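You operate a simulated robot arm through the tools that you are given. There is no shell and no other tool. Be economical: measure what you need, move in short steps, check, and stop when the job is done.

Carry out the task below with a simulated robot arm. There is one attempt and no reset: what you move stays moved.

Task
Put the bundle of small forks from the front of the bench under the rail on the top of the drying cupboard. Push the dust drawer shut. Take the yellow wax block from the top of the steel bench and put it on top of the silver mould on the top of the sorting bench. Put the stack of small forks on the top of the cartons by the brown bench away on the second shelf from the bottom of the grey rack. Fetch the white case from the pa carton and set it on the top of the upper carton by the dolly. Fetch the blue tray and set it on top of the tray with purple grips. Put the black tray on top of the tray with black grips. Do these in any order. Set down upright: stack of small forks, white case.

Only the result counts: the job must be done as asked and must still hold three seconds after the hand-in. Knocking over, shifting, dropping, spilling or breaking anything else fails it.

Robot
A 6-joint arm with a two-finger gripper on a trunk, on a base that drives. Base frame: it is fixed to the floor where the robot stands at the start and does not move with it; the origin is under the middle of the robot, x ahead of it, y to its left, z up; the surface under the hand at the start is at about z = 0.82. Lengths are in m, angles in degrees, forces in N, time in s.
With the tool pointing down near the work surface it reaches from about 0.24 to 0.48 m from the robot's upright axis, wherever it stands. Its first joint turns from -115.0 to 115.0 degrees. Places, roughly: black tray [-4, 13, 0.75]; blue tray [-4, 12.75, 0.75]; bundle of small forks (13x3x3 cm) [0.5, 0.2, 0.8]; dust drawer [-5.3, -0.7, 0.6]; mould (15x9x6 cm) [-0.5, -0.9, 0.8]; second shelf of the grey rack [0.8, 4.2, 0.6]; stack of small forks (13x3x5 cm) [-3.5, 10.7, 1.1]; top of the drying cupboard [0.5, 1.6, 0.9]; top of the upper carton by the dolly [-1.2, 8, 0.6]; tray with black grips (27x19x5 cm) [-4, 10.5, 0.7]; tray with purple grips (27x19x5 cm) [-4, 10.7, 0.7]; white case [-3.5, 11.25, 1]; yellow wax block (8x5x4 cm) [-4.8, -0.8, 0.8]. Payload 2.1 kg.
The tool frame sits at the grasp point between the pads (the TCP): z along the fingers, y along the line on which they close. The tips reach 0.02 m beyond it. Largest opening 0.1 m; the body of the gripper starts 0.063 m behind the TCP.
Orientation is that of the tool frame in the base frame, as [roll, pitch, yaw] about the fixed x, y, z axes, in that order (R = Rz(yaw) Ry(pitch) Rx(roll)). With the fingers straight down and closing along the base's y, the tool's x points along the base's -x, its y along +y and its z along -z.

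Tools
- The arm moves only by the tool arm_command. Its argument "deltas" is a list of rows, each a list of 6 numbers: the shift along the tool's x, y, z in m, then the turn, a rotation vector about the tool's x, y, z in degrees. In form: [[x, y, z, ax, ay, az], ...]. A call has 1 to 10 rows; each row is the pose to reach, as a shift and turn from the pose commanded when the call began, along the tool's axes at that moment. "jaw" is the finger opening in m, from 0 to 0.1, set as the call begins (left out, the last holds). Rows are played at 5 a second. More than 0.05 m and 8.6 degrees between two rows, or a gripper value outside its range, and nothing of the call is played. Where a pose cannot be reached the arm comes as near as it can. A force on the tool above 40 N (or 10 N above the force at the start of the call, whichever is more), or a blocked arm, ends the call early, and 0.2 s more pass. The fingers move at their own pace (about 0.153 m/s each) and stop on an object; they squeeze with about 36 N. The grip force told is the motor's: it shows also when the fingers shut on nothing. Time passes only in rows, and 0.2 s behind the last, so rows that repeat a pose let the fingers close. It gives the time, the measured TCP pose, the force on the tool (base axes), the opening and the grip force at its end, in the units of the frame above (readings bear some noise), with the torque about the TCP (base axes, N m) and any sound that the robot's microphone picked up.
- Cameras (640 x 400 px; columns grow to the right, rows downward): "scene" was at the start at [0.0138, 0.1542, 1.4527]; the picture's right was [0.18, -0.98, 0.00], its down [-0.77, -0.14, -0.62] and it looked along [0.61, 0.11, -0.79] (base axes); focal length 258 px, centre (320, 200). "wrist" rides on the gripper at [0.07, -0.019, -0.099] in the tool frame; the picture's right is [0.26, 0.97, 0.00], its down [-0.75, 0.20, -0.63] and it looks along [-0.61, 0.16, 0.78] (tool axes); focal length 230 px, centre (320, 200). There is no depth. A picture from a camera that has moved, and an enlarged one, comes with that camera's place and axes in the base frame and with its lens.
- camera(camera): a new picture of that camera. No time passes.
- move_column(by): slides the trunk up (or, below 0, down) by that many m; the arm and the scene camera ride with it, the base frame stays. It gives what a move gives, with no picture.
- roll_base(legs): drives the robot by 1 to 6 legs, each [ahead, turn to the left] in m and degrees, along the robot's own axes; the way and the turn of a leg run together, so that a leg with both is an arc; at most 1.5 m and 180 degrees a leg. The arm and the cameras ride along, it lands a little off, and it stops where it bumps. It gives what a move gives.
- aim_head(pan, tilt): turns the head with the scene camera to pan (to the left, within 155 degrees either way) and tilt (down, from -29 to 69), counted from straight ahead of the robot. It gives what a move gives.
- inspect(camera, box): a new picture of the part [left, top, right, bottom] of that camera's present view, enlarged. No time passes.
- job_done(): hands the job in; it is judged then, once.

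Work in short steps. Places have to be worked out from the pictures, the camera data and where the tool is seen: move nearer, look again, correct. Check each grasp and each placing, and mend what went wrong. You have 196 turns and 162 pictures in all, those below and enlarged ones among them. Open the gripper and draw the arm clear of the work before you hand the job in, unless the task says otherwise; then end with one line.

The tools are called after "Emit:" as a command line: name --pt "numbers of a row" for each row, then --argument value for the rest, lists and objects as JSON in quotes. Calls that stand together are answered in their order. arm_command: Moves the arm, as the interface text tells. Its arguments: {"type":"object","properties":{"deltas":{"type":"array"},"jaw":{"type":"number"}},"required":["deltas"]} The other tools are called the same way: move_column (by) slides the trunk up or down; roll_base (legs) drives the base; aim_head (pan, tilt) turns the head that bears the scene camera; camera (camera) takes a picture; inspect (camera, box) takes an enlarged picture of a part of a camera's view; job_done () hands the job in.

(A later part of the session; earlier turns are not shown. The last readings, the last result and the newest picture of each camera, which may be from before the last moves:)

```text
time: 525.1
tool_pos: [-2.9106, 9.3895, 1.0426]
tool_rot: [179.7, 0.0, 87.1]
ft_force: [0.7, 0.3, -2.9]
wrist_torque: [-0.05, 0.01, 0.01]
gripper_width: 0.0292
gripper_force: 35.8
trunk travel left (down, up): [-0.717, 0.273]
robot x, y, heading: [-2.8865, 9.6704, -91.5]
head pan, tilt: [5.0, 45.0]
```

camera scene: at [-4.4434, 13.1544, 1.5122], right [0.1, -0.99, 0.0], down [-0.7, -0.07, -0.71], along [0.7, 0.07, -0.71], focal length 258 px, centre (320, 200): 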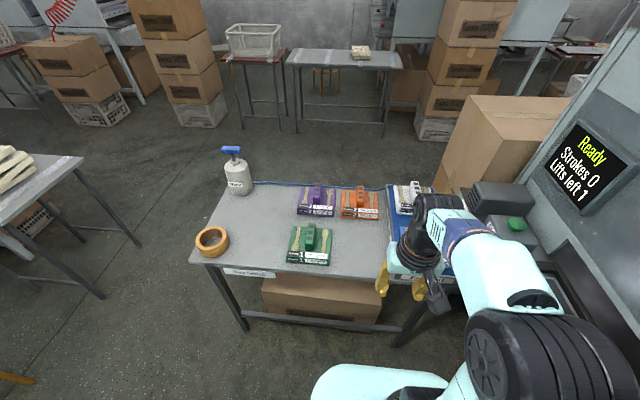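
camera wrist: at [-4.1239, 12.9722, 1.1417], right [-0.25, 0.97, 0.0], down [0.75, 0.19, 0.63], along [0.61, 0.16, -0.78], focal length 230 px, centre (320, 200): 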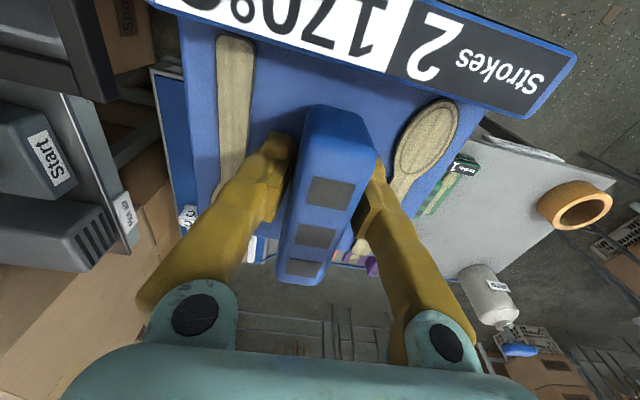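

I go through the gap again and come up to the bench a bit further north, facing the purple-grips tray.

Emit:
roll_base --legs '[[0, -88.5], [0.92, 0], [0.91, 0], [0, -90], [0.88, 0]]'

Emit:
roll_base --legs '[[0, -70], [0.2, 0], [0, -20]]'

Emit:
aim_head --pan 8 --tilt 45

Emit:
camera --camera "scene"

```text
time: 546.1
tool_pos: [-4.6919, 10.8321, 1.0418]
tool_rot: [179.8, 0.0, -91.6]
ft_force: [-0.9, 0.0, -3.0]
wrist_torque: [0.03, -0.01, 0.0]
gripper_width: 0.0288
gripper_force: 35.5
trunk travel left (down, up): [-0.717, 0.273]
robot x, y, heading: [-4.7206, 10.5533, 89.6]
head pan, tilt: [5.0, 45.0]
```

```text
time: 551.8
tool_pos: [-4.2498, 10.5993, 1.0419]
tool_rot: [179.7, -0.1, 178.8]
ft_force: [-0.2, -0.5, -3.0]
wrist_torque: [0.01, -0.02, 0.0]
gripper_width: 0.029
gripper_force: 35.9
trunk travel left (down, up): [-0.717, 0.273]
robot x, y, heading: [-4.5278, 10.621, 0.2]
head pan, tilt: [5.0, 45.0]
```

```text
time: 552.5
tool_pos: [-4.2472, 10.5986, 1.0421]
tool_rot: [179.9, 0.0, 178.8]
ft_force: [-0.5, -0.2, -2.6]
wrist_torque: [-0.02, -0.05, 0.0]
gripper_width: 0.0289
gripper_force: 36.4
trunk travel left (down, up): [-0.717, 0.273]
robot x, y, heading: [-4.5269, 10.6209, 0.5]
head pan, tilt: [8.0, 45.0]
```

```text
64 pictures are left
camera scene: at [-4.5089, 10.7719, 1.5122], right [0.14, -0.99, 0.0], down [-0.7, -0.1, -0.71], along [0.7, 0.1, -0.71], focal length 258 px, centre (320, 200)
```

scene: 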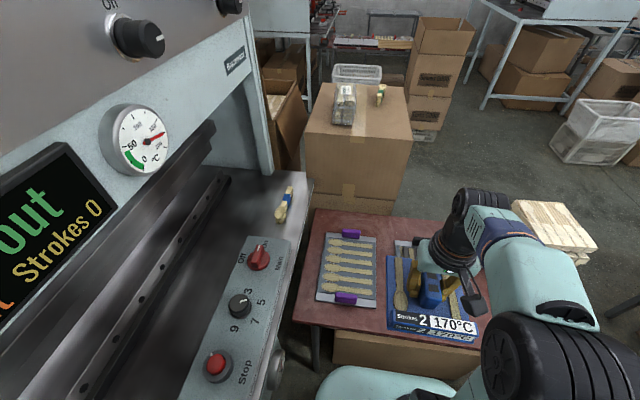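

Purple-grips tray centre ≈ (-4.03,10.743). I carry the blue tray over it, staying high until above.

Emit:
arm_command --pt "-0.02 0.035 0.0 0 0 0" --pt "-0.04 0.07 0.01 0 0 0" --pt "-0.06 0.105 0.02 0 0 0" --pt "-0.085 0.14 0.03 0 0 0" --pt "-0.125 0.148 0.05 0 0 0" --pt "-0.16 0.148 0.075 0 0 0" --pt "-0.19 0.148 0.1 0 0 0" --pt "-0.202 0.148 0.135 0 0 0" --pt "-0.202 0.148 0.14 0 0 0"

Emit:
inspect --camera "scene" --box '[280, 190, 500, 350]'

Emit:
camera --camera "wrist"

```text
time: 554.5
tool_pos: [-4.0634, 10.7381, 0.9083]
tool_rot: [179.8, 0.0, 178.7]
ft_force: [0.5, 0.3, -1.4]
wrist_torque: [0.01, -0.03, -0.01]
gripper_width: 0.029
gripper_force: 36.5
out of reach, approached as far as the arm can: row 7, 8, 9
trunk travel left (down, up): [-0.717, 0.273]
robot x, y, heading: [-4.5316, 10.6197, 0.3]
head pan, tilt: [8.0, 45.0]
```

```text
2.50 times, centred on (390, 270) of scene
camera zoom: at [-4.509, 10.7724, 1.5121], right [0.14, -0.99, 0.0], down [-0.7, -0.1, -0.71], along [0.7, 0.1, -0.71], focal length 646 px, centre (145, 25)
```

zoom: 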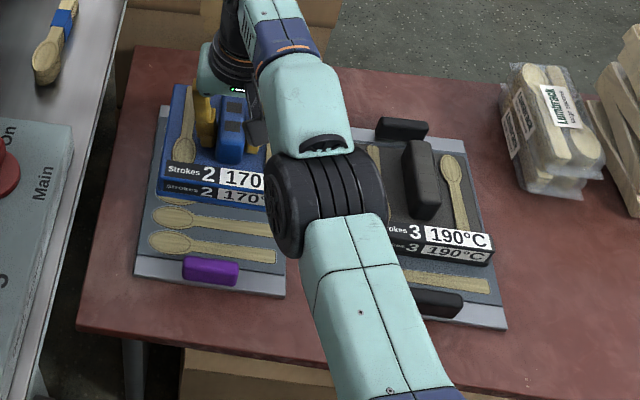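

```text
62 pictures are left
camera wrist: at [-4.133, 10.7196, 1.0059], right [-0.24, 0.97, 0.0], down [0.75, 0.18, 0.63], along [0.61, 0.15, -0.78], focal length 230 px, centre (320, 200)
```

wrist: 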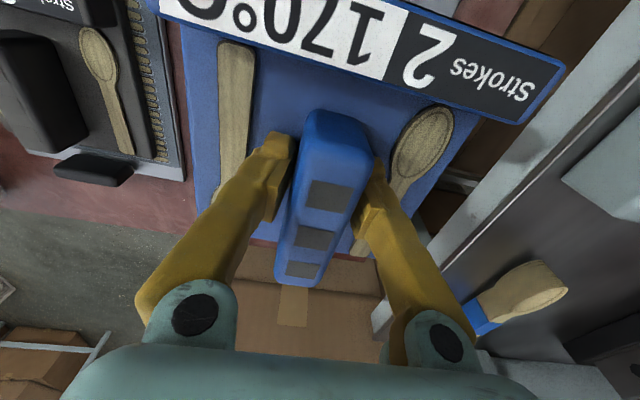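

About 2 cm short in x; I correct as I go lower, where the reach is longer.

Emit:
arm_command --pt "-0.007 0.003 0.015 0 0 0" --pt "-0.015 0.005 0.03 0 0 0" --pt "-0.021 0.006 0.045 0 0 0" --pt "-0.021 0.006 0.055 0 0 0"

Emit:
inspect --camera "scene" --box '[300, 200, 420, 320]'

```text
time: 555.5
tool_pos: [-4.06, 10.7384, 0.8638]
tool_rot: [179.8, 0.1, 178.8]
ft_force: [0.1, -0.2, -3.1]
wrist_torque: [-0.01, -0.06, 0.02]
gripper_width: 0.0291
gripper_force: 36.2
out of reach, approached as far as the arm can: row 1, 2, 3, 4
trunk travel left (down, up): [-0.717, 0.273]
robot x, y, heading: [-4.5275, 10.6183, 0.1]
head pan, tilt: [8.0, 45.0]
```

```text
3.33 times, centred on (360, 260) of scene
camera zoom: at [-4.5087, 10.7724, 1.5121], right [0.14, -0.99, 0.0], down [-0.7, -0.1, -0.71], along [0.7, 0.1, -0.71], focal length 862 px, centre (187, 0)
```

zoom: 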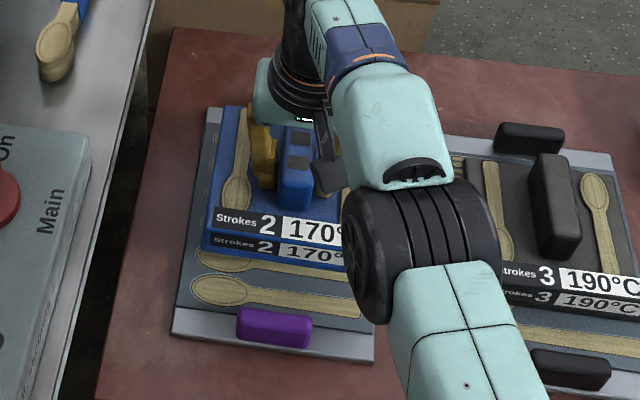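

The arm is at its limit; I roll the base 2.5 cm forward instead.

Emit:
roll_base --legs '[[0.025, 0]]'

Emit:
inspect --camera "scene" --box '[300, 200, 420, 320]'

```text
time: 556.3
tool_pos: [-4.0397, 10.7377, 0.8652]
tool_rot: [179.8, 0.2, 178.8]
ft_force: [-0.2, 0.0, -2.6]
wrist_torque: [0.01, -0.07, -0.01]
gripper_width: 0.0291
gripper_force: 36.0
trunk travel left (down, up): [-0.717, 0.273]
robot x, y, heading: [-4.5061, 10.6214, 0.4]
head pan, tilt: [8.0, 45.0]
```

```text
3.33 times, centred on (360, 260) of scene
camera zoom: at [-4.4896, 10.7722, 1.5123], right [0.14, -0.99, 0.0], down [-0.7, -0.1, -0.71], along [0.7, 0.1, -0.7], focal length 862 px, centre (187, 0)
```

zoom: 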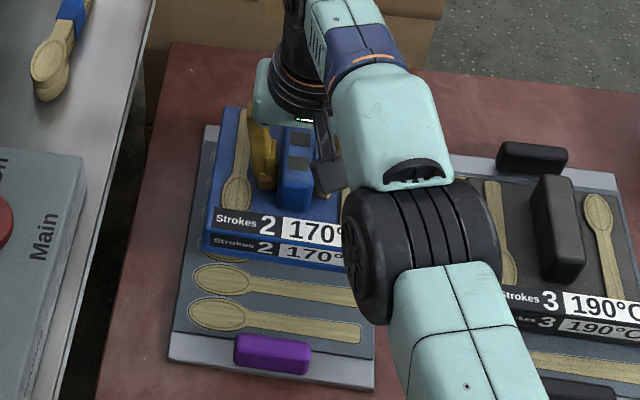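

Now well placed. I lower to contact.

Emit:
arm_command --pt "0 0 0.02 0 0 0" --pt "0 0 0.035 0 0 0" --pt "0 0 0.045 0 0 0" --pt "0 0 0.052 0 0 0" --pt "0 0 0.057 0 0 0"

Emit:
camera --camera "wrist"

Emit:
inspect --camera "scene" --box '[300, 200, 420, 320]'

```text
time: 557.5
tool_pos: [-4.0413, 10.7369, 0.8059]
tool_rot: [179.9, -0.1, 178.8]
ft_force: [0.2, 0.1, -3.1]
wrist_torque: [-0.02, -0.05, -0.03]
gripper_width: 0.0289
gripper_force: 35.9
out of reach, approached as far as the arm can: row 4, 5
trunk travel left (down, up): [-0.717, 0.273]
robot x, y, heading: [-4.5021, 10.6217, 0.4]
head pan, tilt: [8.0, 45.0]
```

```text
59 pictures are left
camera wrist: at [-4.1116, 10.7187, 0.9053], right [-0.24, 0.97, 0.0], down [0.75, 0.18, 0.63], along [0.61, 0.15, -0.78], focal length 230 px, centre (320, 200)
```

wrist: 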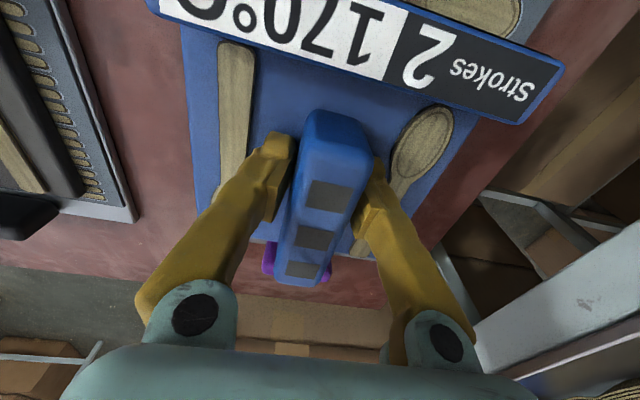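

```text
3.33 times, centred on (360, 260) of scene
camera zoom: at [-4.4838, 10.7725, 1.5121], right [0.14, -0.99, 0.0], down [-0.7, -0.1, -0.71], along [0.7, 0.1, -0.71], focal length 862 px, centre (187, 0)
```

zoom: 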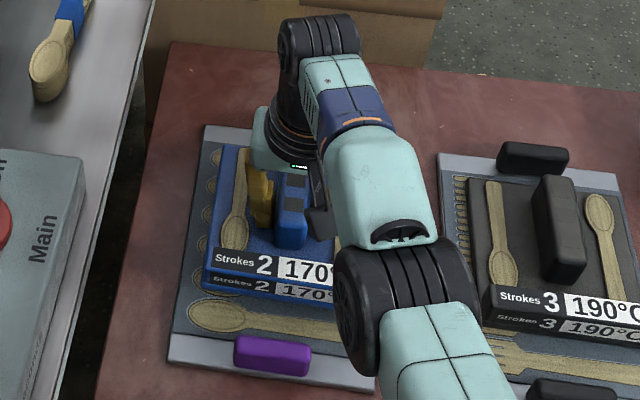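

Not yet touching. Continue in small steps.

Emit:
arm_command --pt "0 0 0.004 0 0 0" --pt "0 0 0.008 0 0 0" --pt "0 0 0.012 0 0 0" --pt "0 0 0.016 0 0 0"

```text
time: 558.5
tool_pos: [-4.0415, 10.7356, 0.7913]
tool_rot: [179.7, 0.0, 178.8]
ft_force: [0.4, 0.1, -3.5]
wrist_torque: [0.02, -0.01, 0.02]
gripper_width: 0.0289
gripper_force: 36.0
trunk travel left (down, up): [-0.717, 0.273]
robot x, y, heading: [-4.505, 10.6215, 0.1]
head pan, tilt: [8.0, 45.0]
```

Emit:
arm_command --pt "0 0 0.003 0 0 0" --pt "0 0 0.006 0 0 0" --pt "0 0 0.009 0 0 0" --pt "0 0 0.012 0 0 0"

Emit:
inspect --camera "scene" --box '[300, 200, 420, 320]'

```text
time: 559.5
tool_pos: [-4.0426, 10.7365, 0.7838]
tool_rot: [179.6, 0.7, 178.7]
ft_force: [8.8, 2.3, 29.4]
wrist_torque: [0.08, 0.23, -0.09]
gripper_width: 0.0289
gripper_force: 35.6
trunk travel left (down, up): [-0.717, 0.273]
robot x, y, heading: [-4.5061, 10.6197, 0.4]
head pan, tilt: [8.0, 45.0]
```

```text
3.33 times, centred on (360, 260) of scene
camera zoom: at [-4.4881, 10.7715, 1.5129], right [0.14, -0.99, 0.0], down [-0.7, -0.1, -0.71], along [0.7, 0.1, -0.71], focal length 862 px, centre (187, 0)
```

zoom: 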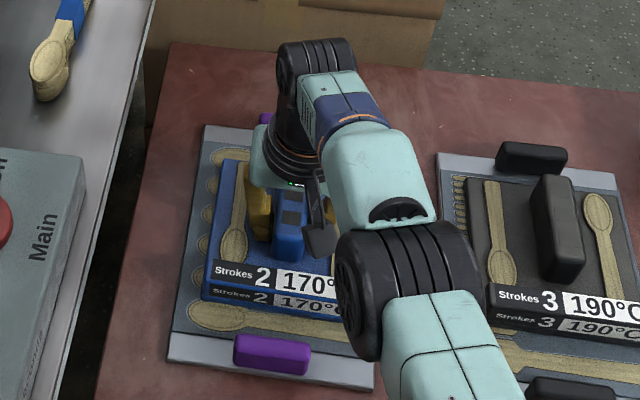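

Contact at 0.784; tray sits between the purple grips. I ease, open and rise.

Emit:
arm_command --pt "0 0 -0.002 0 0 0" --pt "0 0 -0.004 0 0 0"

Emit:
arm_command --pt "0 0 0 0 0 0" --pt "0 0 0 0 0 0" --pt "0 0 -0.03 0 0 0" --pt "0 0 -0.07 0 0 0" --pt "0.04 0 -0.1 0 0 0" --pt "0.08 0 -0.13 0 0 0" --pt "0.12 -0.02 -0.16 0 0 0" --pt "0.15 -0.05 -0.18 0 0 0" --pt "0.18 -0.08 -0.2 0 0 0" --pt "0.2 -0.11 -0.22 0 0 0" --jaw 0.05

Emit:
inspect --camera "scene" --box '[290, 200, 450, 320]'

Emit:
inspect --camera "wrist" --box '[220, 60, 480, 280]'

```text
time: 560.1
tool_pos: [-4.0451, 10.7355, 0.7831]
tool_rot: [179.8, 0.1, 178.8]
ft_force: [3.8, 0.8, 10.4]
wrist_torque: [-0.19, -0.88, 0.11]
gripper_width: 0.0289
gripper_force: 35.7
trunk travel left (down, up): [-0.717, 0.273]
robot x, y, heading: [-4.5035, 10.6192, 0.3]
head pan, tilt: [8.0, 45.0]
```

```text
refused: row 7 steps farther than a row can; nothing moved
```

```text
3.33 times, centred on (370, 260) of scene
camera zoom: at [-4.4862, 10.7719, 1.512], right [0.14, -0.99, 0.0], down [-0.7, -0.1, -0.71], along [0.7, 0.1, -0.71], focal length 862 px, centre (153, 0)
```

zoom: 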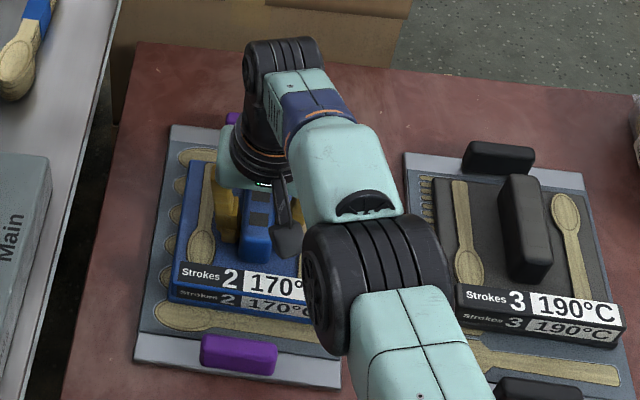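

```text
1.82 times, centred on (350, 170) of wrist
camera zoom: at [-4.1145, 10.7177, 0.8819], right [-0.24, 0.97, 0.0], down [0.75, 0.18, 0.63], along [0.61, 0.15, -0.78], focal length 418 px, centre (266, 254)
```

zoom: 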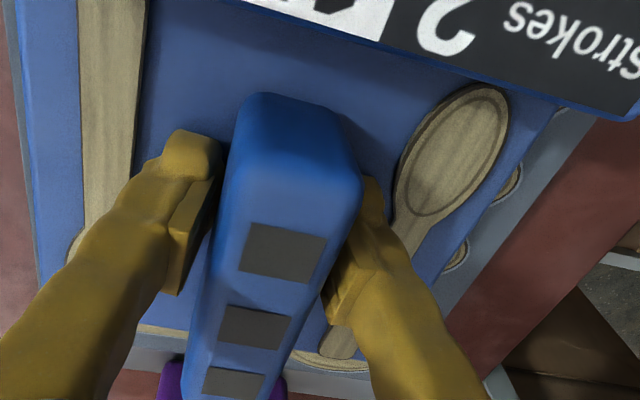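

I repeat the release with shorter rows.

Emit:
arm_command --pt "0 0 0 0 0 0" --pt "0 0 0 0 0 0" --pt "0 0 -0.03 0 0 0" --pt "0 0 -0.07 0 0 0" --pt "0.03 0 -0.1 0 0 0" --pt "0.06 0 -0.13 0 0 0" --pt "0.09 -0.02 -0.16 0 0 0" --pt "0.12 -0.05 -0.18 0 0 0" --pt "0.15 -0.08 -0.2 0 0 0" --pt "0.18 -0.1 -0.22 0 0 0" --jaw 0.05

Emit:
inspect --camera "scene" --box '[290, 200, 450, 320]'

```text
time: 562.3
tool_pos: [-4.2264, 10.6404, 1.0031]
tool_rot: [179.8, 0.2, 178.8]
ft_force: [0.8, -0.6, 0.1]
wrist_torque: [0.0, 0.0, -0.02]
gripper_width: 0.0499
gripper_force: 0.0
trunk travel left (down, up): [-0.717, 0.273]
robot x, y, heading: [-4.5064, 10.6183, 0.2]
head pan, tilt: [8.0, 45.0]
```

```text
3.33 times, centred on (370, 260) of scene
camera zoom: at [-4.4868, 10.7717, 1.5123], right [0.14, -0.99, 0.0], down [-0.7, -0.1, -0.71], along [0.7, 0.1, -0.71], focal length 862 px, centre (153, 0)
```

zoom: 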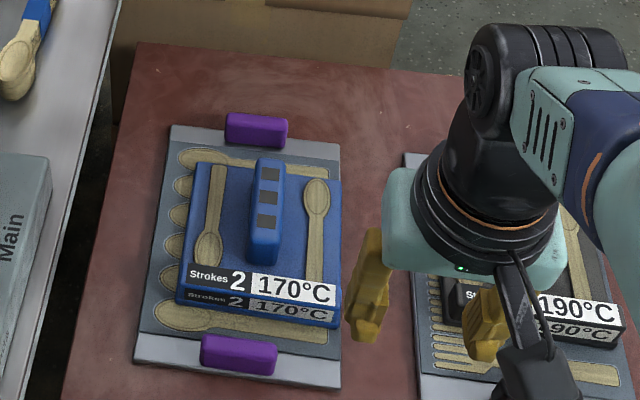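

The blue tray is well placed. I back off and check the black tray's seat once more.

Emit:
roll_base --legs '[[-0.2, 0]]'

Emit:
aim_head --pan -10 --tilt 38

Emit:
inspect --camera "scene" --box '[160, 140, 360, 300]'

```text
time: 563.9
tool_pos: [-4.4248, 10.6389, 1.0018]
tool_rot: [179.8, 0.0, 179.0]
ft_force: [0.0, 0.3, 0.4]
wrist_torque: [0.06, -0.02, 0.0]
gripper_width: 0.0501
gripper_force: 0.1
trunk travel left (down, up): [-0.717, 0.273]
robot x, y, heading: [-4.7062, 10.6153, 0.1]
head pan, tilt: [8.0, 45.0]
```

```text
time: 564.7
tool_pos: [-4.4249, 10.6395, 1.0021]
tool_rot: [179.8, 0.0, 178.8]
ft_force: [0.5, 0.0, -0.3]
wrist_torque: [0.02, -0.01, -0.01]
gripper_width: 0.0504
gripper_force: 0.1
trunk travel left (down, up): [-0.717, 0.273]
robot x, y, heading: [-4.7017, 10.6188, 0.4]
head pan, tilt: [-10.0, 38.0]
```

```text
2.50 times, centred on (260, 220) of scene
camera zoom: at [-4.6805, 10.7449, 1.5224], right [-0.17, -0.99, 0.0], down [-0.61, 0.1, -0.79], along [0.78, -0.13, -0.62], focal length 646 px, centre (470, 150)
```

zoom: 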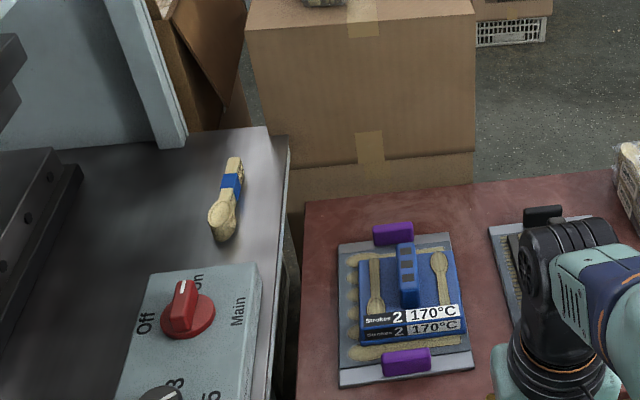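

I drive back to the aisle and will look at the bench from the other side.

Emit:
roll_base --legs '[[0, -90.4], [0.95, 0], [0, 90], [0.92, 0], [0.82, 0]]'

Emit:
aim_head --pan 150 --tilt 30

Emit:
camera --camera "scene"

```text
time: 585.7
tool_pos: [-2.6614, 9.7105, 1.0027]
tool_rot: [179.8, 0.0, 179.2]
ft_force: [0.1, -0.5, -0.1]
wrist_torque: [0.01, 0.03, 0.0]
gripper_width: 0.05
gripper_force: 0.1
trunk travel left (down, up): [-0.717, 0.273]
robot x, y, heading: [-2.9398, 9.6876, 0.6]
head pan, tilt: [-10.0, 38.0]
```

```text
time: 588.2
tool_pos: [-2.6618, 9.7104, 1.0027]
tool_rot: [179.8, 0.0, 179.2]
ft_force: [-0.8, -0.2, -0.1]
wrist_torque: [-0.01, -0.01, -0.02]
gripper_width: 0.0501
gripper_force: 0.0
trunk travel left (down, up): [-0.717, 0.273]
robot x, y, heading: [-2.9422, 9.6866, 0.7]
head pan, tilt: [150.0, 30.0]
```

```text
52 pictures are left
camera scene: at [-3.0805, 9.8731, 1.5348], right [0.49, 0.87, 0.0], down [0.44, -0.25, -0.87], along [-0.75, 0.43, -0.5], focal length 258 px, centre (320, 200)
```

scene: 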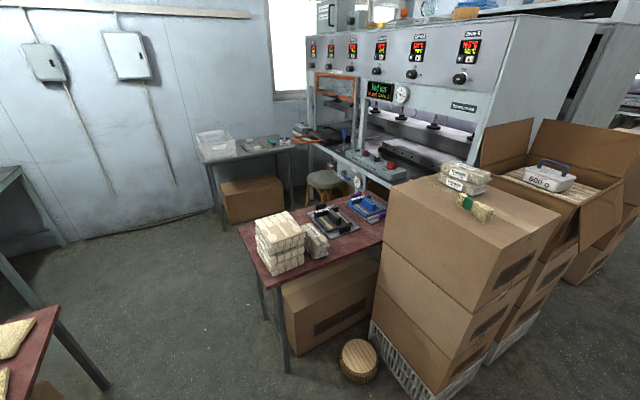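

Emit:
inspect --camera "scene" --box '[280, 180, 400, 260]'

```text
5.00 times, centred on (340, 220) of scene
camera zoom: at [-3.0805, 9.8731, 1.5348], right [0.49, 0.87, 0.0], down [0.44, -0.25, -0.87], along [-0.75, 0.43, -0.5], focal length 1293 px, centre (220, 100)
```

zoom: 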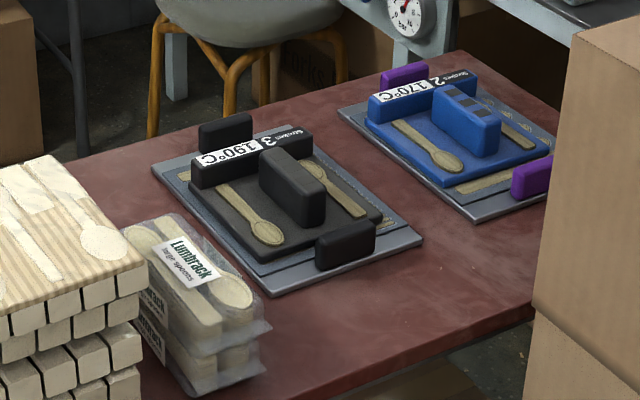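

Both trays sit flat. Now the white case: I drive up the aisle, face the open carton and look.

Emit:
roll_base --legs '[[0, 89.3], [1.45, 0], [0, 90]]'

Emit:
move_column --by 0.25

Emit:
aim_head --pan 5 --tilt 48

Emit:
camera --camera "scene"

```text
time: 603.0
tool_pos: [-3.2167, 11.1181, 1.0026]
tool_rot: [179.8, 0.0, -1.2]
ft_force: [0.3, -0.1, -0.1]
wrist_torque: [0.03, 0.01, -0.01]
gripper_width: 0.0501
gripper_force: 0.0
trunk travel left (down, up): [-0.717, 0.273]
robot x, y, heading: [-2.9378, 11.1344, -179.4]
head pan, tilt: [150.0, 30.0]
```

```text
time: 605.6
tool_pos: [-3.2173, 11.1174, 1.2531]
tool_rot: [179.8, 0.0, -1.1]
ft_force: [0.4, 0.0, 0.4]
wrist_torque: [-0.01, 0.01, 0.0]
gripper_width: 0.0501
gripper_force: 0.0
trunk travel left (down, up): [-0.967, 0.023]
robot x, y, heading: [-2.9361, 11.1395, -179.8]
head pan, tilt: [150.0, 30.0]
```

```text
time: 607.9
tool_pos: [-3.2174, 11.1179, 1.2507]
tool_rot: [179.7, 0.1, -1.1]
ft_force: [-0.2, -0.7, -0.3]
wrist_torque: [-0.01, -0.02, -0.01]
gripper_width: 0.05
gripper_force: 0.0
trunk travel left (down, up): [-0.967, 0.023]
robot x, y, heading: [-2.9338, 11.1404, -179.5]
head pan, tilt: [5.0, 48.0]
```

```text
50 pictures are left
camera scene: at [-2.9549, 10.9917, 1.758], right [-0.09, 1.0, 0.0], down [0.74, 0.07, -0.67], along [-0.67, -0.06, -0.74], focal length 258 px, centre (320, 200)
```

scene: 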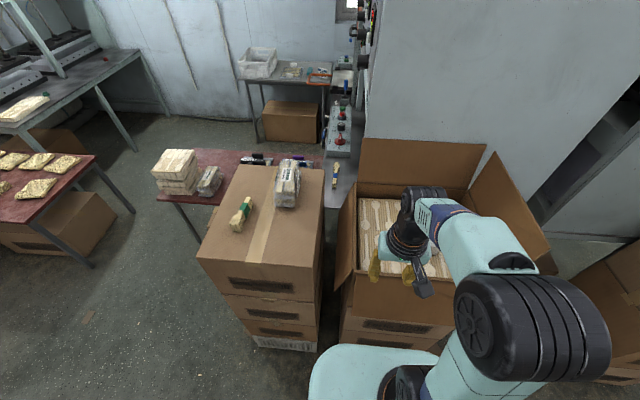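

The arm hides the case; the wrist view should show it.

Emit:
camera --camera "wrist"

```text
49 pictures are left
camera wrist: at [-3.147, 11.1348, 1.351], right [0.24, -0.97, 0.0], down [-0.75, -0.18, 0.63], along [-0.61, -0.15, -0.78], focal length 230 px, centre (320, 200)
```

wrist: 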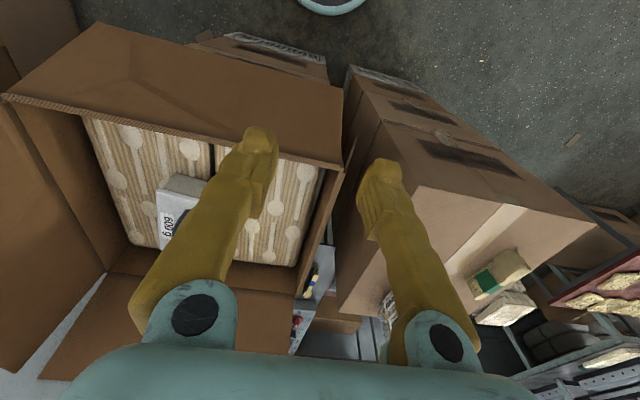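

The case is at about (-3.46,11.30). I roll a bit nearer and move the hand towards it for a better look.

Emit:
roll_base --legs '[[0.09, 0]]'

Emit:
arm_command --pt "-0.02 -0.035 0 0 0 0" --pt "-0.04 -0.07 0 0 0 0" --pt "-0.06 -0.105 0 0 0 0" --pt "-0.08 -0.14 0 0 0 0" --pt "-0.1 -0.17 0 0 0 0" --jaw 0.07

Emit:
camera --camera "wrist"

```text
time: 609.0
tool_pos: [-3.2994, 11.1168, 1.2535]
tool_rot: [179.9, 0.4, -1.0]
ft_force: [-2.8, -0.2, -0.2]
wrist_torque: [-0.01, -0.24, 0.05]
gripper_width: 0.0502
gripper_force: 0.1
trunk travel left (down, up): [-0.967, 0.023]
robot x, y, heading: [-3.0266, 11.1375, -179.4]
head pan, tilt: [5.0, 48.0]
```

```text
time: 610.2
tool_pos: [-3.3858, 11.2912, 1.2562]
tool_rot: [179.7, 1.0, -1.0]
ft_force: [0.2, -0.2, 0.0]
wrist_torque: [0.03, -0.01, 0.02]
gripper_width: 0.0701
gripper_force: 0.0
trunk travel left (down, up): [-0.967, 0.023]
robot x, y, heading: [-3.0273, 11.1398, -179.7]
head pan, tilt: [5.0, 48.0]
```

```text
48 pictures are left
camera wrist: at [-3.3131, 11.3091, 1.354], right [0.24, -0.97, 0.0], down [-0.74, -0.18, 0.64], along [-0.62, -0.16, -0.77], focal length 230 px, centre (320, 200)
```

wrist: 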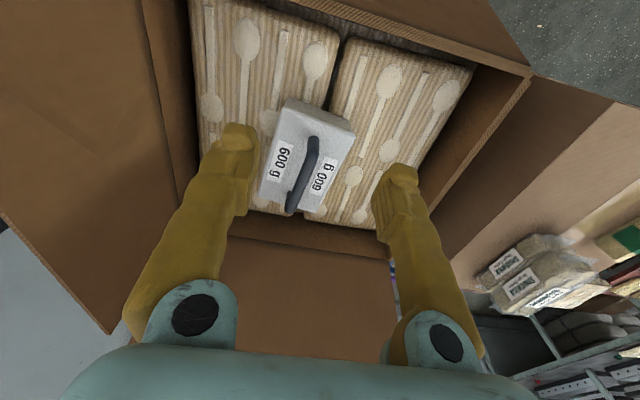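

The handle bar runs along x, centre ≈ (-3.487,11.288), z≈1.11. To reach it comfortably I shift the base 0.14 m north: retract, back off, sidestep, return.

Emit:
arm_command --pt "0.035 0.03 0 0 0 0" --pt "0.07 0.06 0 0 0 0" --pt "0.1 0.1 0 0 -1.0 0" --pt "0.11 0.14 0 0 -1.0 0" --pt "0.11 0.17 0 0 -1.0 0"

Emit:
roll_base --legs '[[-0.12, 0], [0, -90], [0.15, 0], [0, 90], [0.1, 0]]'

Emit:
camera --camera "scene"

Emit:
camera --camera "wrist"

```text
time: 611.4
tool_pos: [-3.2787, 11.1156, 1.2543]
tool_rot: [179.8, 2.0, -1.1]
ft_force: [0.4, -0.3, 0.5]
wrist_torque: [0.04, -0.02, 0.0]
gripper_width: 0.0701
gripper_force: 0.0
trunk travel left (down, up): [-0.967, 0.023]
robot x, y, heading: [-3.0274, 11.1408, -179.4]
head pan, tilt: [5.0, 48.0]
```

```text
time: 622.0
tool_pos: [-3.2454, 11.2686, 1.2564]
tool_rot: [179.8, 2.5, -1.3]
ft_force: [-1.6, 0.1, -0.3]
wrist_torque: [0.0, -0.14, 0.0]
gripper_width: 0.0701
gripper_force: 0.1
trunk travel left (down, up): [-0.967, 0.023]
robot x, y, heading: [-3.0057, 11.2909, -180.0]
head pan, tilt: [5.0, 48.0]
```

```text
47 pictures are left
camera scene: at [-3.0266, 11.1419, 1.7577], right [-0.09, 1.0, 0.0], down [0.74, 0.07, -0.67], along [-0.66, -0.06, -0.74], focal length 258 px, centre (320, 200)
```

scene: 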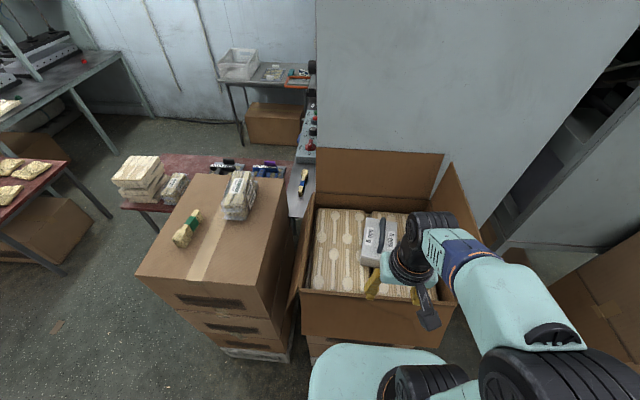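

```text
46 pictures are left
camera wrist: at [-3.1712, 11.286, 1.3518], right [0.24, -0.97, -0.01], down [-0.73, -0.18, 0.66], along [-0.65, -0.15, -0.75], focal length 230 px, centre (320, 200)
```

wrist: 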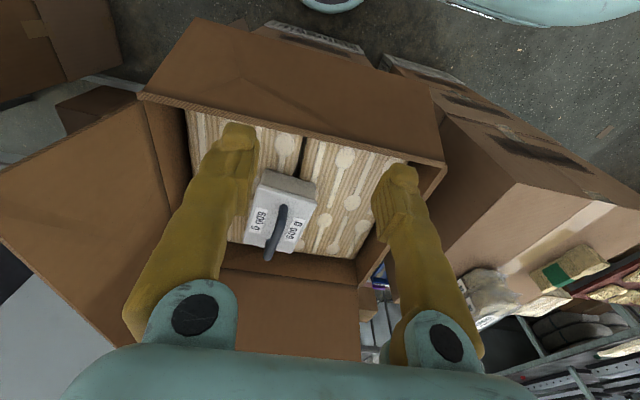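

The case's handle is right ahead at (-3.48,11.289). I roll 3 cm nearer, level the hand and move it over the handle.

Emit:
roll_base --legs '[[0.03, 0]]'

Emit:
arm_command --pt "-0.035 -0.002 0.01 0 0.8 0" --pt "-0.075 -0.005 0.02 0 1.6 0" --pt "-0.115 -0.008 0.035 0 2.5 0" --pt "-0.15 -0.011 0.05 0 2.5 0" --pt "-0.185 -0.015 0.07 0 2.5 0" --pt "-0.208 -0.015 0.09 0 2.5 0" --pt "-0.208 -0.015 0.095 0 2.5 0"

Emit:
camera --camera "wrist"

Emit:
inspect --camera "scene" --box '[300, 170, 480, 310]'

```text
time: 623.1
tool_pos: [-3.2969, 11.2696, 1.2471]
tool_rot: [179.7, 2.4, -1.2]
ft_force: [-0.3, -0.6, -0.9]
wrist_torque: [-0.01, -0.04, 0.03]
gripper_width: 0.07
gripper_force: 0.0
trunk travel left (down, up): [-0.967, 0.023]
robot x, y, heading: [-3.0375, 11.2868, -179.9]
head pan, tilt: [5.0, 48.0]
stopped in leg 1: the robot was blocked; the commanded pose is now the measured one
```

```text
time: 624.7
tool_pos: [-3.5096, 11.2893, 1.1609]
tool_rot: [179.7, -0.5, -1.3]
ft_force: [-1.1, -0.6, 0.1]
wrist_torque: [0.0, -0.1, -0.03]
gripper_width: 0.07
gripper_force: 0.2
trunk travel left (down, up): [-0.967, 0.023]
robot x, y, heading: [-3.0387, 11.2908, -180.1]
head pan, tilt: [5.0, 48.0]
```

```text
45 pictures are left
camera wrist: at [-3.4401, 11.3057, 1.2599], right [0.24, -0.97, 0.01], down [-0.76, -0.18, 0.63], along [-0.61, -0.15, -0.78], focal length 230 px, centre (320, 200)
```

wrist: 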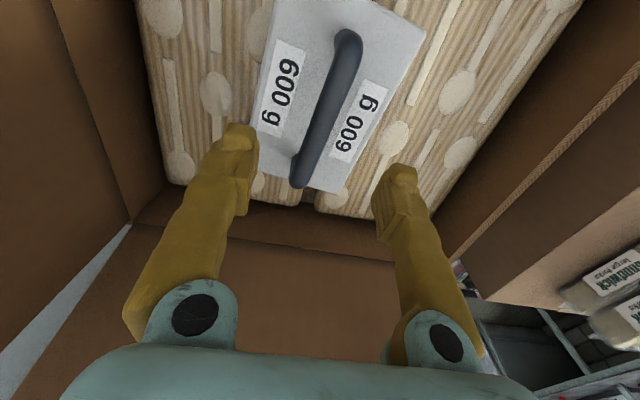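

```text
2.86 times, centred on (390, 240) of scene
camera zoom: at [-3.0656, 11.1417, 1.7578], right [-0.09, 1.0, 0.0], down [0.74, 0.07, -0.66], along [-0.66, -0.06, -0.75], focal length 739 px, centre (120, 86)
```

zoom: 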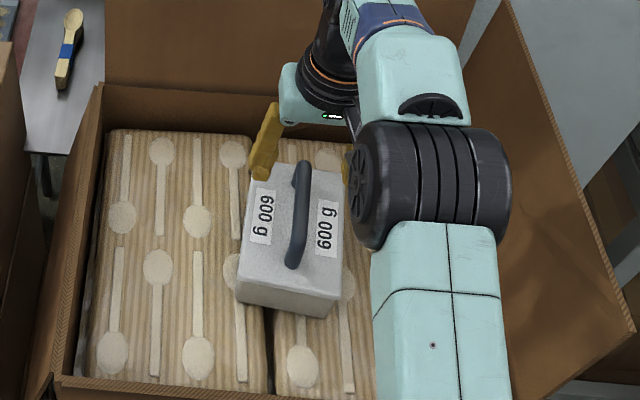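

The base touched something, so I back it off 2 cm to relieve that; it also centres the hand on the handle. Then I lower.

Emit:
roll_base --legs '[[-0.02, 0]]'

Emit:
arm_command --pt "0 -0.004 0.02 0 0 0" --pt "0 -0.004 0.04 0 0 0" --pt "0 -0.004 0.052 0 0 0"

Emit:
camera --camera "wrist"

Emit:
inspect --camera "scene" --box '[300, 170, 480, 310]'

```text
time: 625.5
tool_pos: [-3.4896, 11.2885, 1.1608]
tool_rot: [179.8, -0.3, -1.3]
ft_force: [-0.6, 0.4, -0.8]
wrist_torque: [0.02, -0.09, 0.03]
gripper_width: 0.0699
gripper_force: 0.0
trunk travel left (down, up): [-0.967, 0.023]
robot x, y, heading: [-3.0197, 11.2868, -179.9]
head pan, tilt: [5.0, 48.0]
```

```text
time: 626.3
tool_pos: [-3.483, 11.2927, 1.1126]
tool_rot: [179.6, 0.0, -1.2]
ft_force: [-0.5, 0.7, 0.6]
wrist_torque: [-0.01, -0.04, 0.0]
gripper_width: 0.0698
gripper_force: 0.1
trunk travel left (down, up): [-0.967, 0.023]
robot x, y, heading: [-3.016, 11.2903, -179.8]
head pan, tilt: [5.0, 48.0]
```

```text
43 pictures are left
camera wrist: at [-3.413, 11.3096, 1.2107], right [0.24, -0.97, 0.01], down [-0.76, -0.18, 0.63], along [-0.61, -0.15, -0.78], focal length 230 px, centre (320, 200)
```

wrist: 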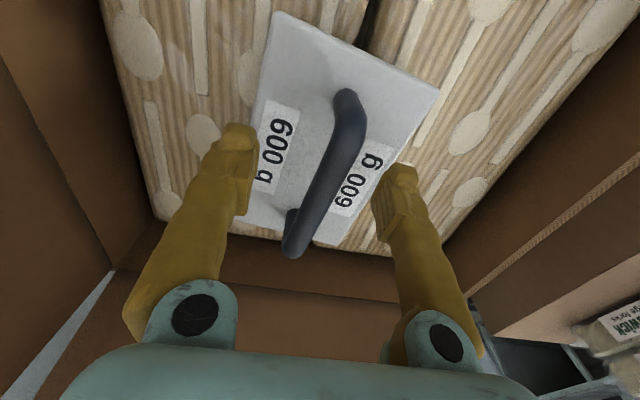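

```text
2.86 times, centred on (390, 240) of scene
camera zoom: at [-3.0357, 11.1419, 1.758], right [-0.09, 1.0, 0.0], down [0.74, 0.07, -0.67], along [-0.67, -0.06, -0.74], focal length 739 px, centre (120, 86)
```

zoom: 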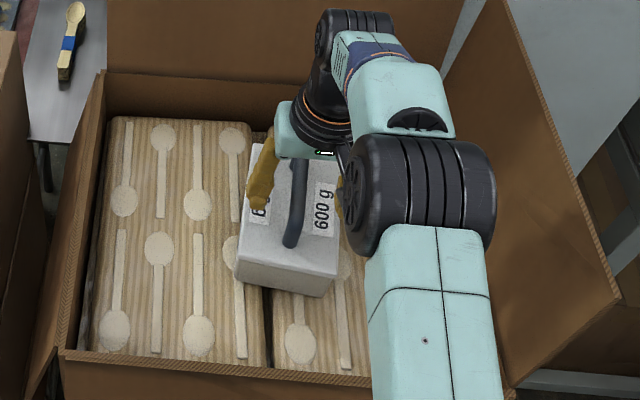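

The bar's top is near z≈1.085, so I go 3 cm lower and close.

Emit:
arm_command --pt "-0.003 0 0.012 0 0 0" --pt "-0.006 0 0.022 0 0 0" --pt "-0.008 0 0.03 0 0 0"

Emit:
arm_command --pt "0 0 0 0 0 0" --pt "0 0 0 0 0 0" --pt "0 0 0 0 0 0" --pt "0 0 0 0 0 0" --jaw 0.0

Emit:
camera --camera "wrist"

```text
time: 627.1
tool_pos: [-3.49, 11.2916, 1.0864]
tool_rot: [179.9, 0.5, -1.2]
ft_force: [-2.0, -0.7, 24.2]
wrist_torque: [1.03, -0.02, 0.23]
gripper_width: 0.0713
gripper_force: 1.1
trunk travel left (down, up): [-0.967, 0.023]
robot x, y, heading: [-3.0206, 11.2937, -179.7]
head pan, tilt: [5.0, 48.0]
```

```text
time: 628.1
tool_pos: [-3.4889, 11.2924, 1.081]
tool_rot: [179.7, 0.0, -1.3]
ft_force: [3.1, -1.1, 5.6]
wrist_torque: [0.04, -0.13, 0.01]
gripper_width: 0.0
gripper_force: 29.4
trunk travel left (down, up): [-0.967, 0.023]
robot x, y, heading: [-3.0184, 11.2889, -179.8]
head pan, tilt: [5.0, 48.0]
```

```text
41 pictures are left
camera wrist: at [-3.4188, 11.309, 1.1806], right [0.24, -0.97, 0.01], down [-0.75, -0.18, 0.63], along [-0.61, -0.15, -0.78], focal length 230 px, centre (320, 200)
```

wrist: 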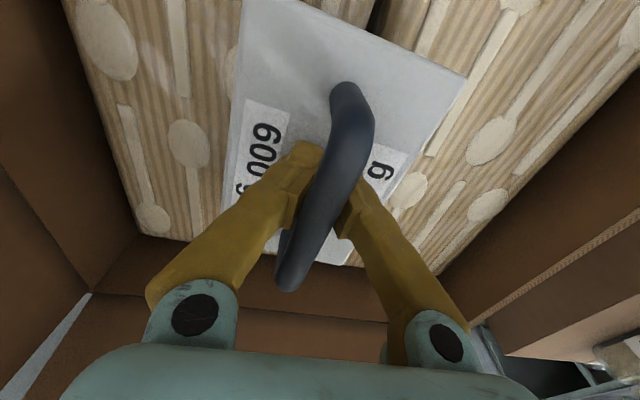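

The fingers met below the bar, so the bar is higher (≈1.11). I open, rise 2.5 cm and close again.

Emit:
arm_command --pt "0 0 -0.002 0 0 0" --pt "0 0 -0.002 0 0 0" --pt "0 0 -0.015 0 0 0" --pt "0 0 -0.026 0 0 0" --pt "0 0 -0.026 0 0 0" --jaw 0.06

Emit:
arm_command --pt "0 0 0 0 0 0" --pt "0 0 0 0 0 0" --pt "0 0 0 0 0 0" --pt "0 0 0 0 0 0" --jaw 0.0

Emit:
camera --camera "wrist"

```text
time: 629.3
tool_pos: [-3.4913, 11.2932, 1.1093]
tool_rot: [179.7, -0.1, -1.3]
ft_force: [-0.3, 0.0, -0.8]
wrist_torque: [0.0, 0.0, -0.06]
gripper_width: 0.0599
gripper_force: 0.0
trunk travel left (down, up): [-0.967, 0.023]
robot x, y, heading: [-3.0179, 11.2905, -179.9]
head pan, tilt: [5.0, 48.0]
```

```text
time: 630.3
tool_pos: [-3.4934, 11.2925, 1.1086]
tool_rot: [179.7, -0.1, -1.3]
ft_force: [1.1, 0.1, -0.2]
wrist_torque: [0.02, -0.02, 0.02]
gripper_width: 0.0079
gripper_force: 36.2
trunk travel left (down, up): [-0.967, 0.023]
robot x, y, heading: [-3.0183, 11.2916, -179.8]
head pan, tilt: [5.0, 48.0]
```

```text
40 pictures are left
camera wrist: at [-3.4221, 11.3097, 1.2064], right [0.24, -0.97, 0.01], down [-0.76, -0.18, 0.63], along [-0.61, -0.15, -0.78], focal length 230 px, centre (320, 200)
```

wrist: 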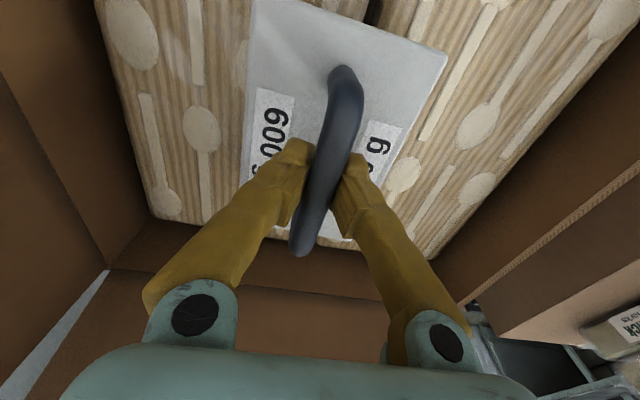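

Width only 8 mm; perhaps just the bar's lower side. I regrip 8 mm higher to compare.

Emit:
arm_command --pt "0 0 0 0 0 0" --pt "0 0 0 0 0 0" --pt "0 0 -0.008 0 0 0" --pt "0 0 -0.008 0 0 0" --jaw 0.05

Emit:
arm_command --pt "0 0 0 0 0 0" --pt "0 0 0 0 0 0" --pt "0 0 0 0 0 0" --pt "0 0 0 0 0 0" --jaw 0.0

```text
time: 631.3
tool_pos: [-3.4916, 11.2929, 1.1174]
tool_rot: [179.7, 0.0, -1.3]
ft_force: [-0.4, 0.7, -1.3]
wrist_torque: [-0.03, -0.01, -0.01]
gripper_width: 0.05
gripper_force: 0.1
trunk travel left (down, up): [-0.967, 0.023]
robot x, y, heading: [-3.0193, 11.2863, -179.9]
head pan, tilt: [5.0, 48.0]
```

```text
time: 632.3
tool_pos: [-3.4922, 11.292, 1.116]
tool_rot: [179.7, -0.1, -1.3]
ft_force: [0.9, -0.3, 0.3]
wrist_torque: [0.01, -0.07, 0.02]
gripper_width: 0.0147
gripper_force: 35.9
trunk travel left (down, up): [-0.967, 0.023]
robot x, y, heading: [-3.0178, 11.2838, -179.8]
head pan, tilt: [5.0, 48.0]
```

Now the full bar (14.7 mm) is held. I lift straight up and check.

Emit:
arm_command --pt "0 0 -0.01 0 0 0" --pt "0 0 -0.03 0 0 0" --pt "0 0 -0.06 0 0 0" --pt "0.01 0 -0.09 0 0 0" --pt "0.03 0 -0.11 0 0 0"

Emit:
camera --camera "wrist"

Emit:
camera --camera "scene"

```text
time: 633.5
tool_pos: [-3.4603, 11.2917, 1.2262]
tool_rot: [179.7, 0.0, -1.4]
ft_force: [0.5, 0.6, -6.1]
wrist_torque: [-0.02, 0.0, -0.01]
gripper_width: 0.0149
gripper_force: 35.7
trunk travel left (down, up): [-0.967, 0.023]
robot x, y, heading: [-3.019, 11.2879, -179.8]
head pan, tilt: [5.0, 48.0]
```

```text
39 pictures are left
camera wrist: at [-3.39, 11.3096, 1.3245], right [0.24, -0.97, 0.01], down [-0.76, -0.18, 0.63], along [-0.61, -0.15, -0.78], focal length 230 px, centre (320, 200)
```

wrist: 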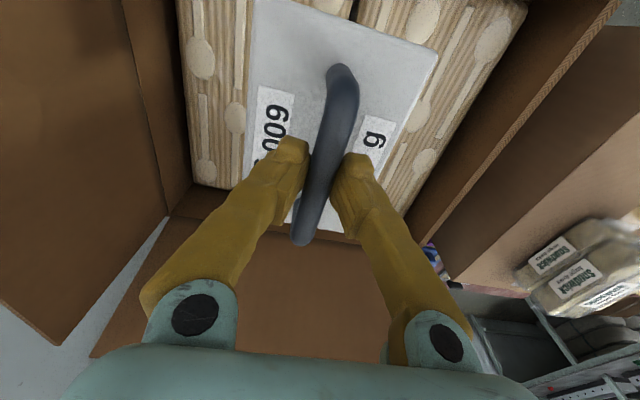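

```text
38 pictures are left
camera scene: at [-3.0346, 11.1419, 1.758], right [-0.09, 1.0, 0.0], down [0.74, 0.07, -0.67], along [-0.67, -0.06, -0.74], focal length 258 px, centre (320, 200)
```

scene: 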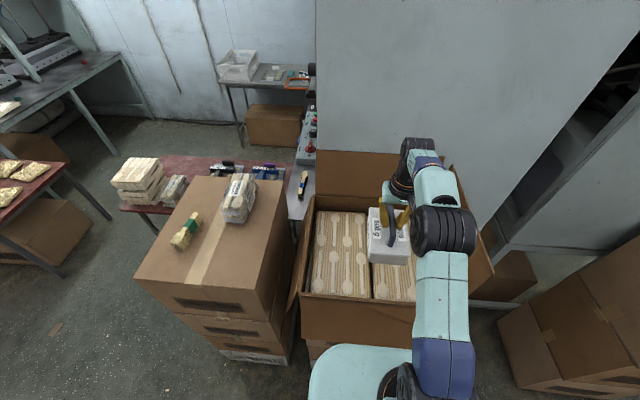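

The case hangs level in the grip. I back out, tuck the arm, and drive down the aisle towards the dolly to study the place.

Emit:
roll_base --legs '[[-0.25, 0]]'

Emit:
arm_command --pt "0.035 0 0 0 0 0" --pt "0.07 0 0 0 0 0" --pt "0.105 0 0 0 0 0" --pt "0.14 0 0 0 0 0" --pt "0.16 0 0 0 0 0"

Emit:
roll_base --legs '[[0, 90], [1.4, 0], [1.4, 0], [1.4, 0], [0.5, 0]]'

```text
time: 635.3
tool_pos: [-3.2167, 11.2931, 1.223]
tool_rot: [179.6, -0.3, -1.3]
ft_force: [-0.5, 0.2, -6.0]
wrist_torque: [-0.02, -0.06, -0.01]
gripper_width: 0.015
gripper_force: 35.9
trunk travel left (down, up): [-0.967, 0.023]
robot x, y, heading: [-2.7665, 11.29, -179.7]
head pan, tilt: [5.0, 48.0]
```

```text
time: 636.5
tool_pos: [-3.0521, 11.2903, 1.2257]
tool_rot: [179.7, 0.0, -1.2]
ft_force: [0.2, 0.7, -6.5]
wrist_torque: [0.02, -0.05, -0.01]
gripper_width: 0.0147
gripper_force: 35.9
trunk travel left (down, up): [-0.967, 0.023]
robot x, y, heading: [-2.7704, 11.2909, -179.9]
head pan, tilt: [5.0, 48.0]
```

```text
time: 663.0
tool_pos: [-2.9121, 6.3136, 1.2256]
tool_rot: [179.6, 0.0, 86.4]
ft_force: [0.5, 0.4, -5.1]
wrist_torque: [0.03, 0.01, 0.0]
gripper_width: 0.0146
gripper_force: 36.5
trunk travel left (down, up): [-0.967, 0.023]
robot x, y, heading: [-2.9015, 6.599, -92.3]
head pan, tilt: [5.0, 48.0]
```

Emit:
roll_base --legs '[[0, 92.3], [1.35, 0], [0, 75]]'

Emit:
aim_head --pan -5 --tilt 42

Emit:
camera --camera "scene"

```text
time: 676.9
tool_pos: [-1.4767, 6.87, 1.2254]
tool_rot: [179.7, -0.1, -106.3]
ft_force: [-0.2, 0.1, -5.7]
wrist_torque: [-0.07, 0.0, 0.03]
gripper_width: 0.0148
gripper_force: 35.5
trunk travel left (down, up): [-0.967, 0.023]
robot x, y, heading: [-1.5515, 6.5911, 74.9]
head pan, tilt: [5.0, 48.0]
```

```text
time: 677.6
tool_pos: [-1.4763, 6.8706, 1.2256]
tool_rot: [179.6, -0.1, -106.3]
ft_force: [-1.3, 0.2, -5.1]
wrist_torque: [-0.07, 0.01, -0.01]
gripper_width: 0.0146
gripper_force: 35.9
trunk travel left (down, up): [-0.967, 0.023]
robot x, y, heading: [-1.5523, 6.5941, 75.3]
head pan, tilt: [-5.0, 42.0]
```

```text
37 pictures are left
camera scene: at [-1.6734, 6.6528, 1.7665], right [0.94, -0.34, 0.0], down [-0.23, -0.63, -0.74], along [0.25, 0.7, -0.67], focal length 258 px, centre (320, 200)
```

scene: 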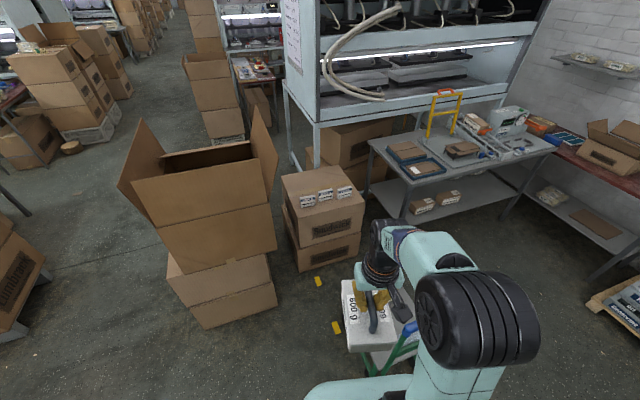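

Emit:
inspect --camera "scene" --box '[230, 130, 410, 280]'

```text
2.67 times, centred on (320, 205) of scene
camera zoom: at [-1.6734, 6.6528, 1.7665], right [0.94, -0.34, 0.0], down [-0.23, -0.63, -0.74], along [0.25, 0.7, -0.67], focal length 689 px, centre (320, 187)
```

zoom: 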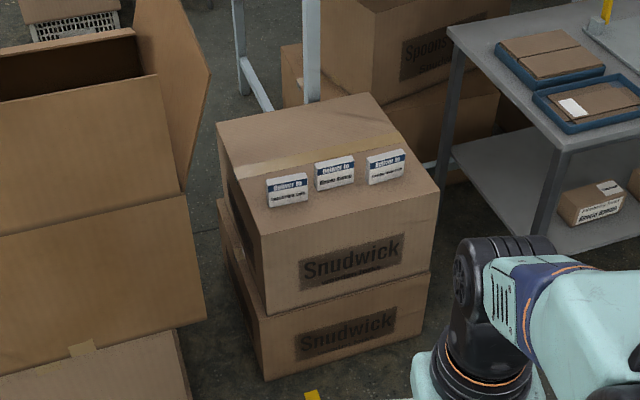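

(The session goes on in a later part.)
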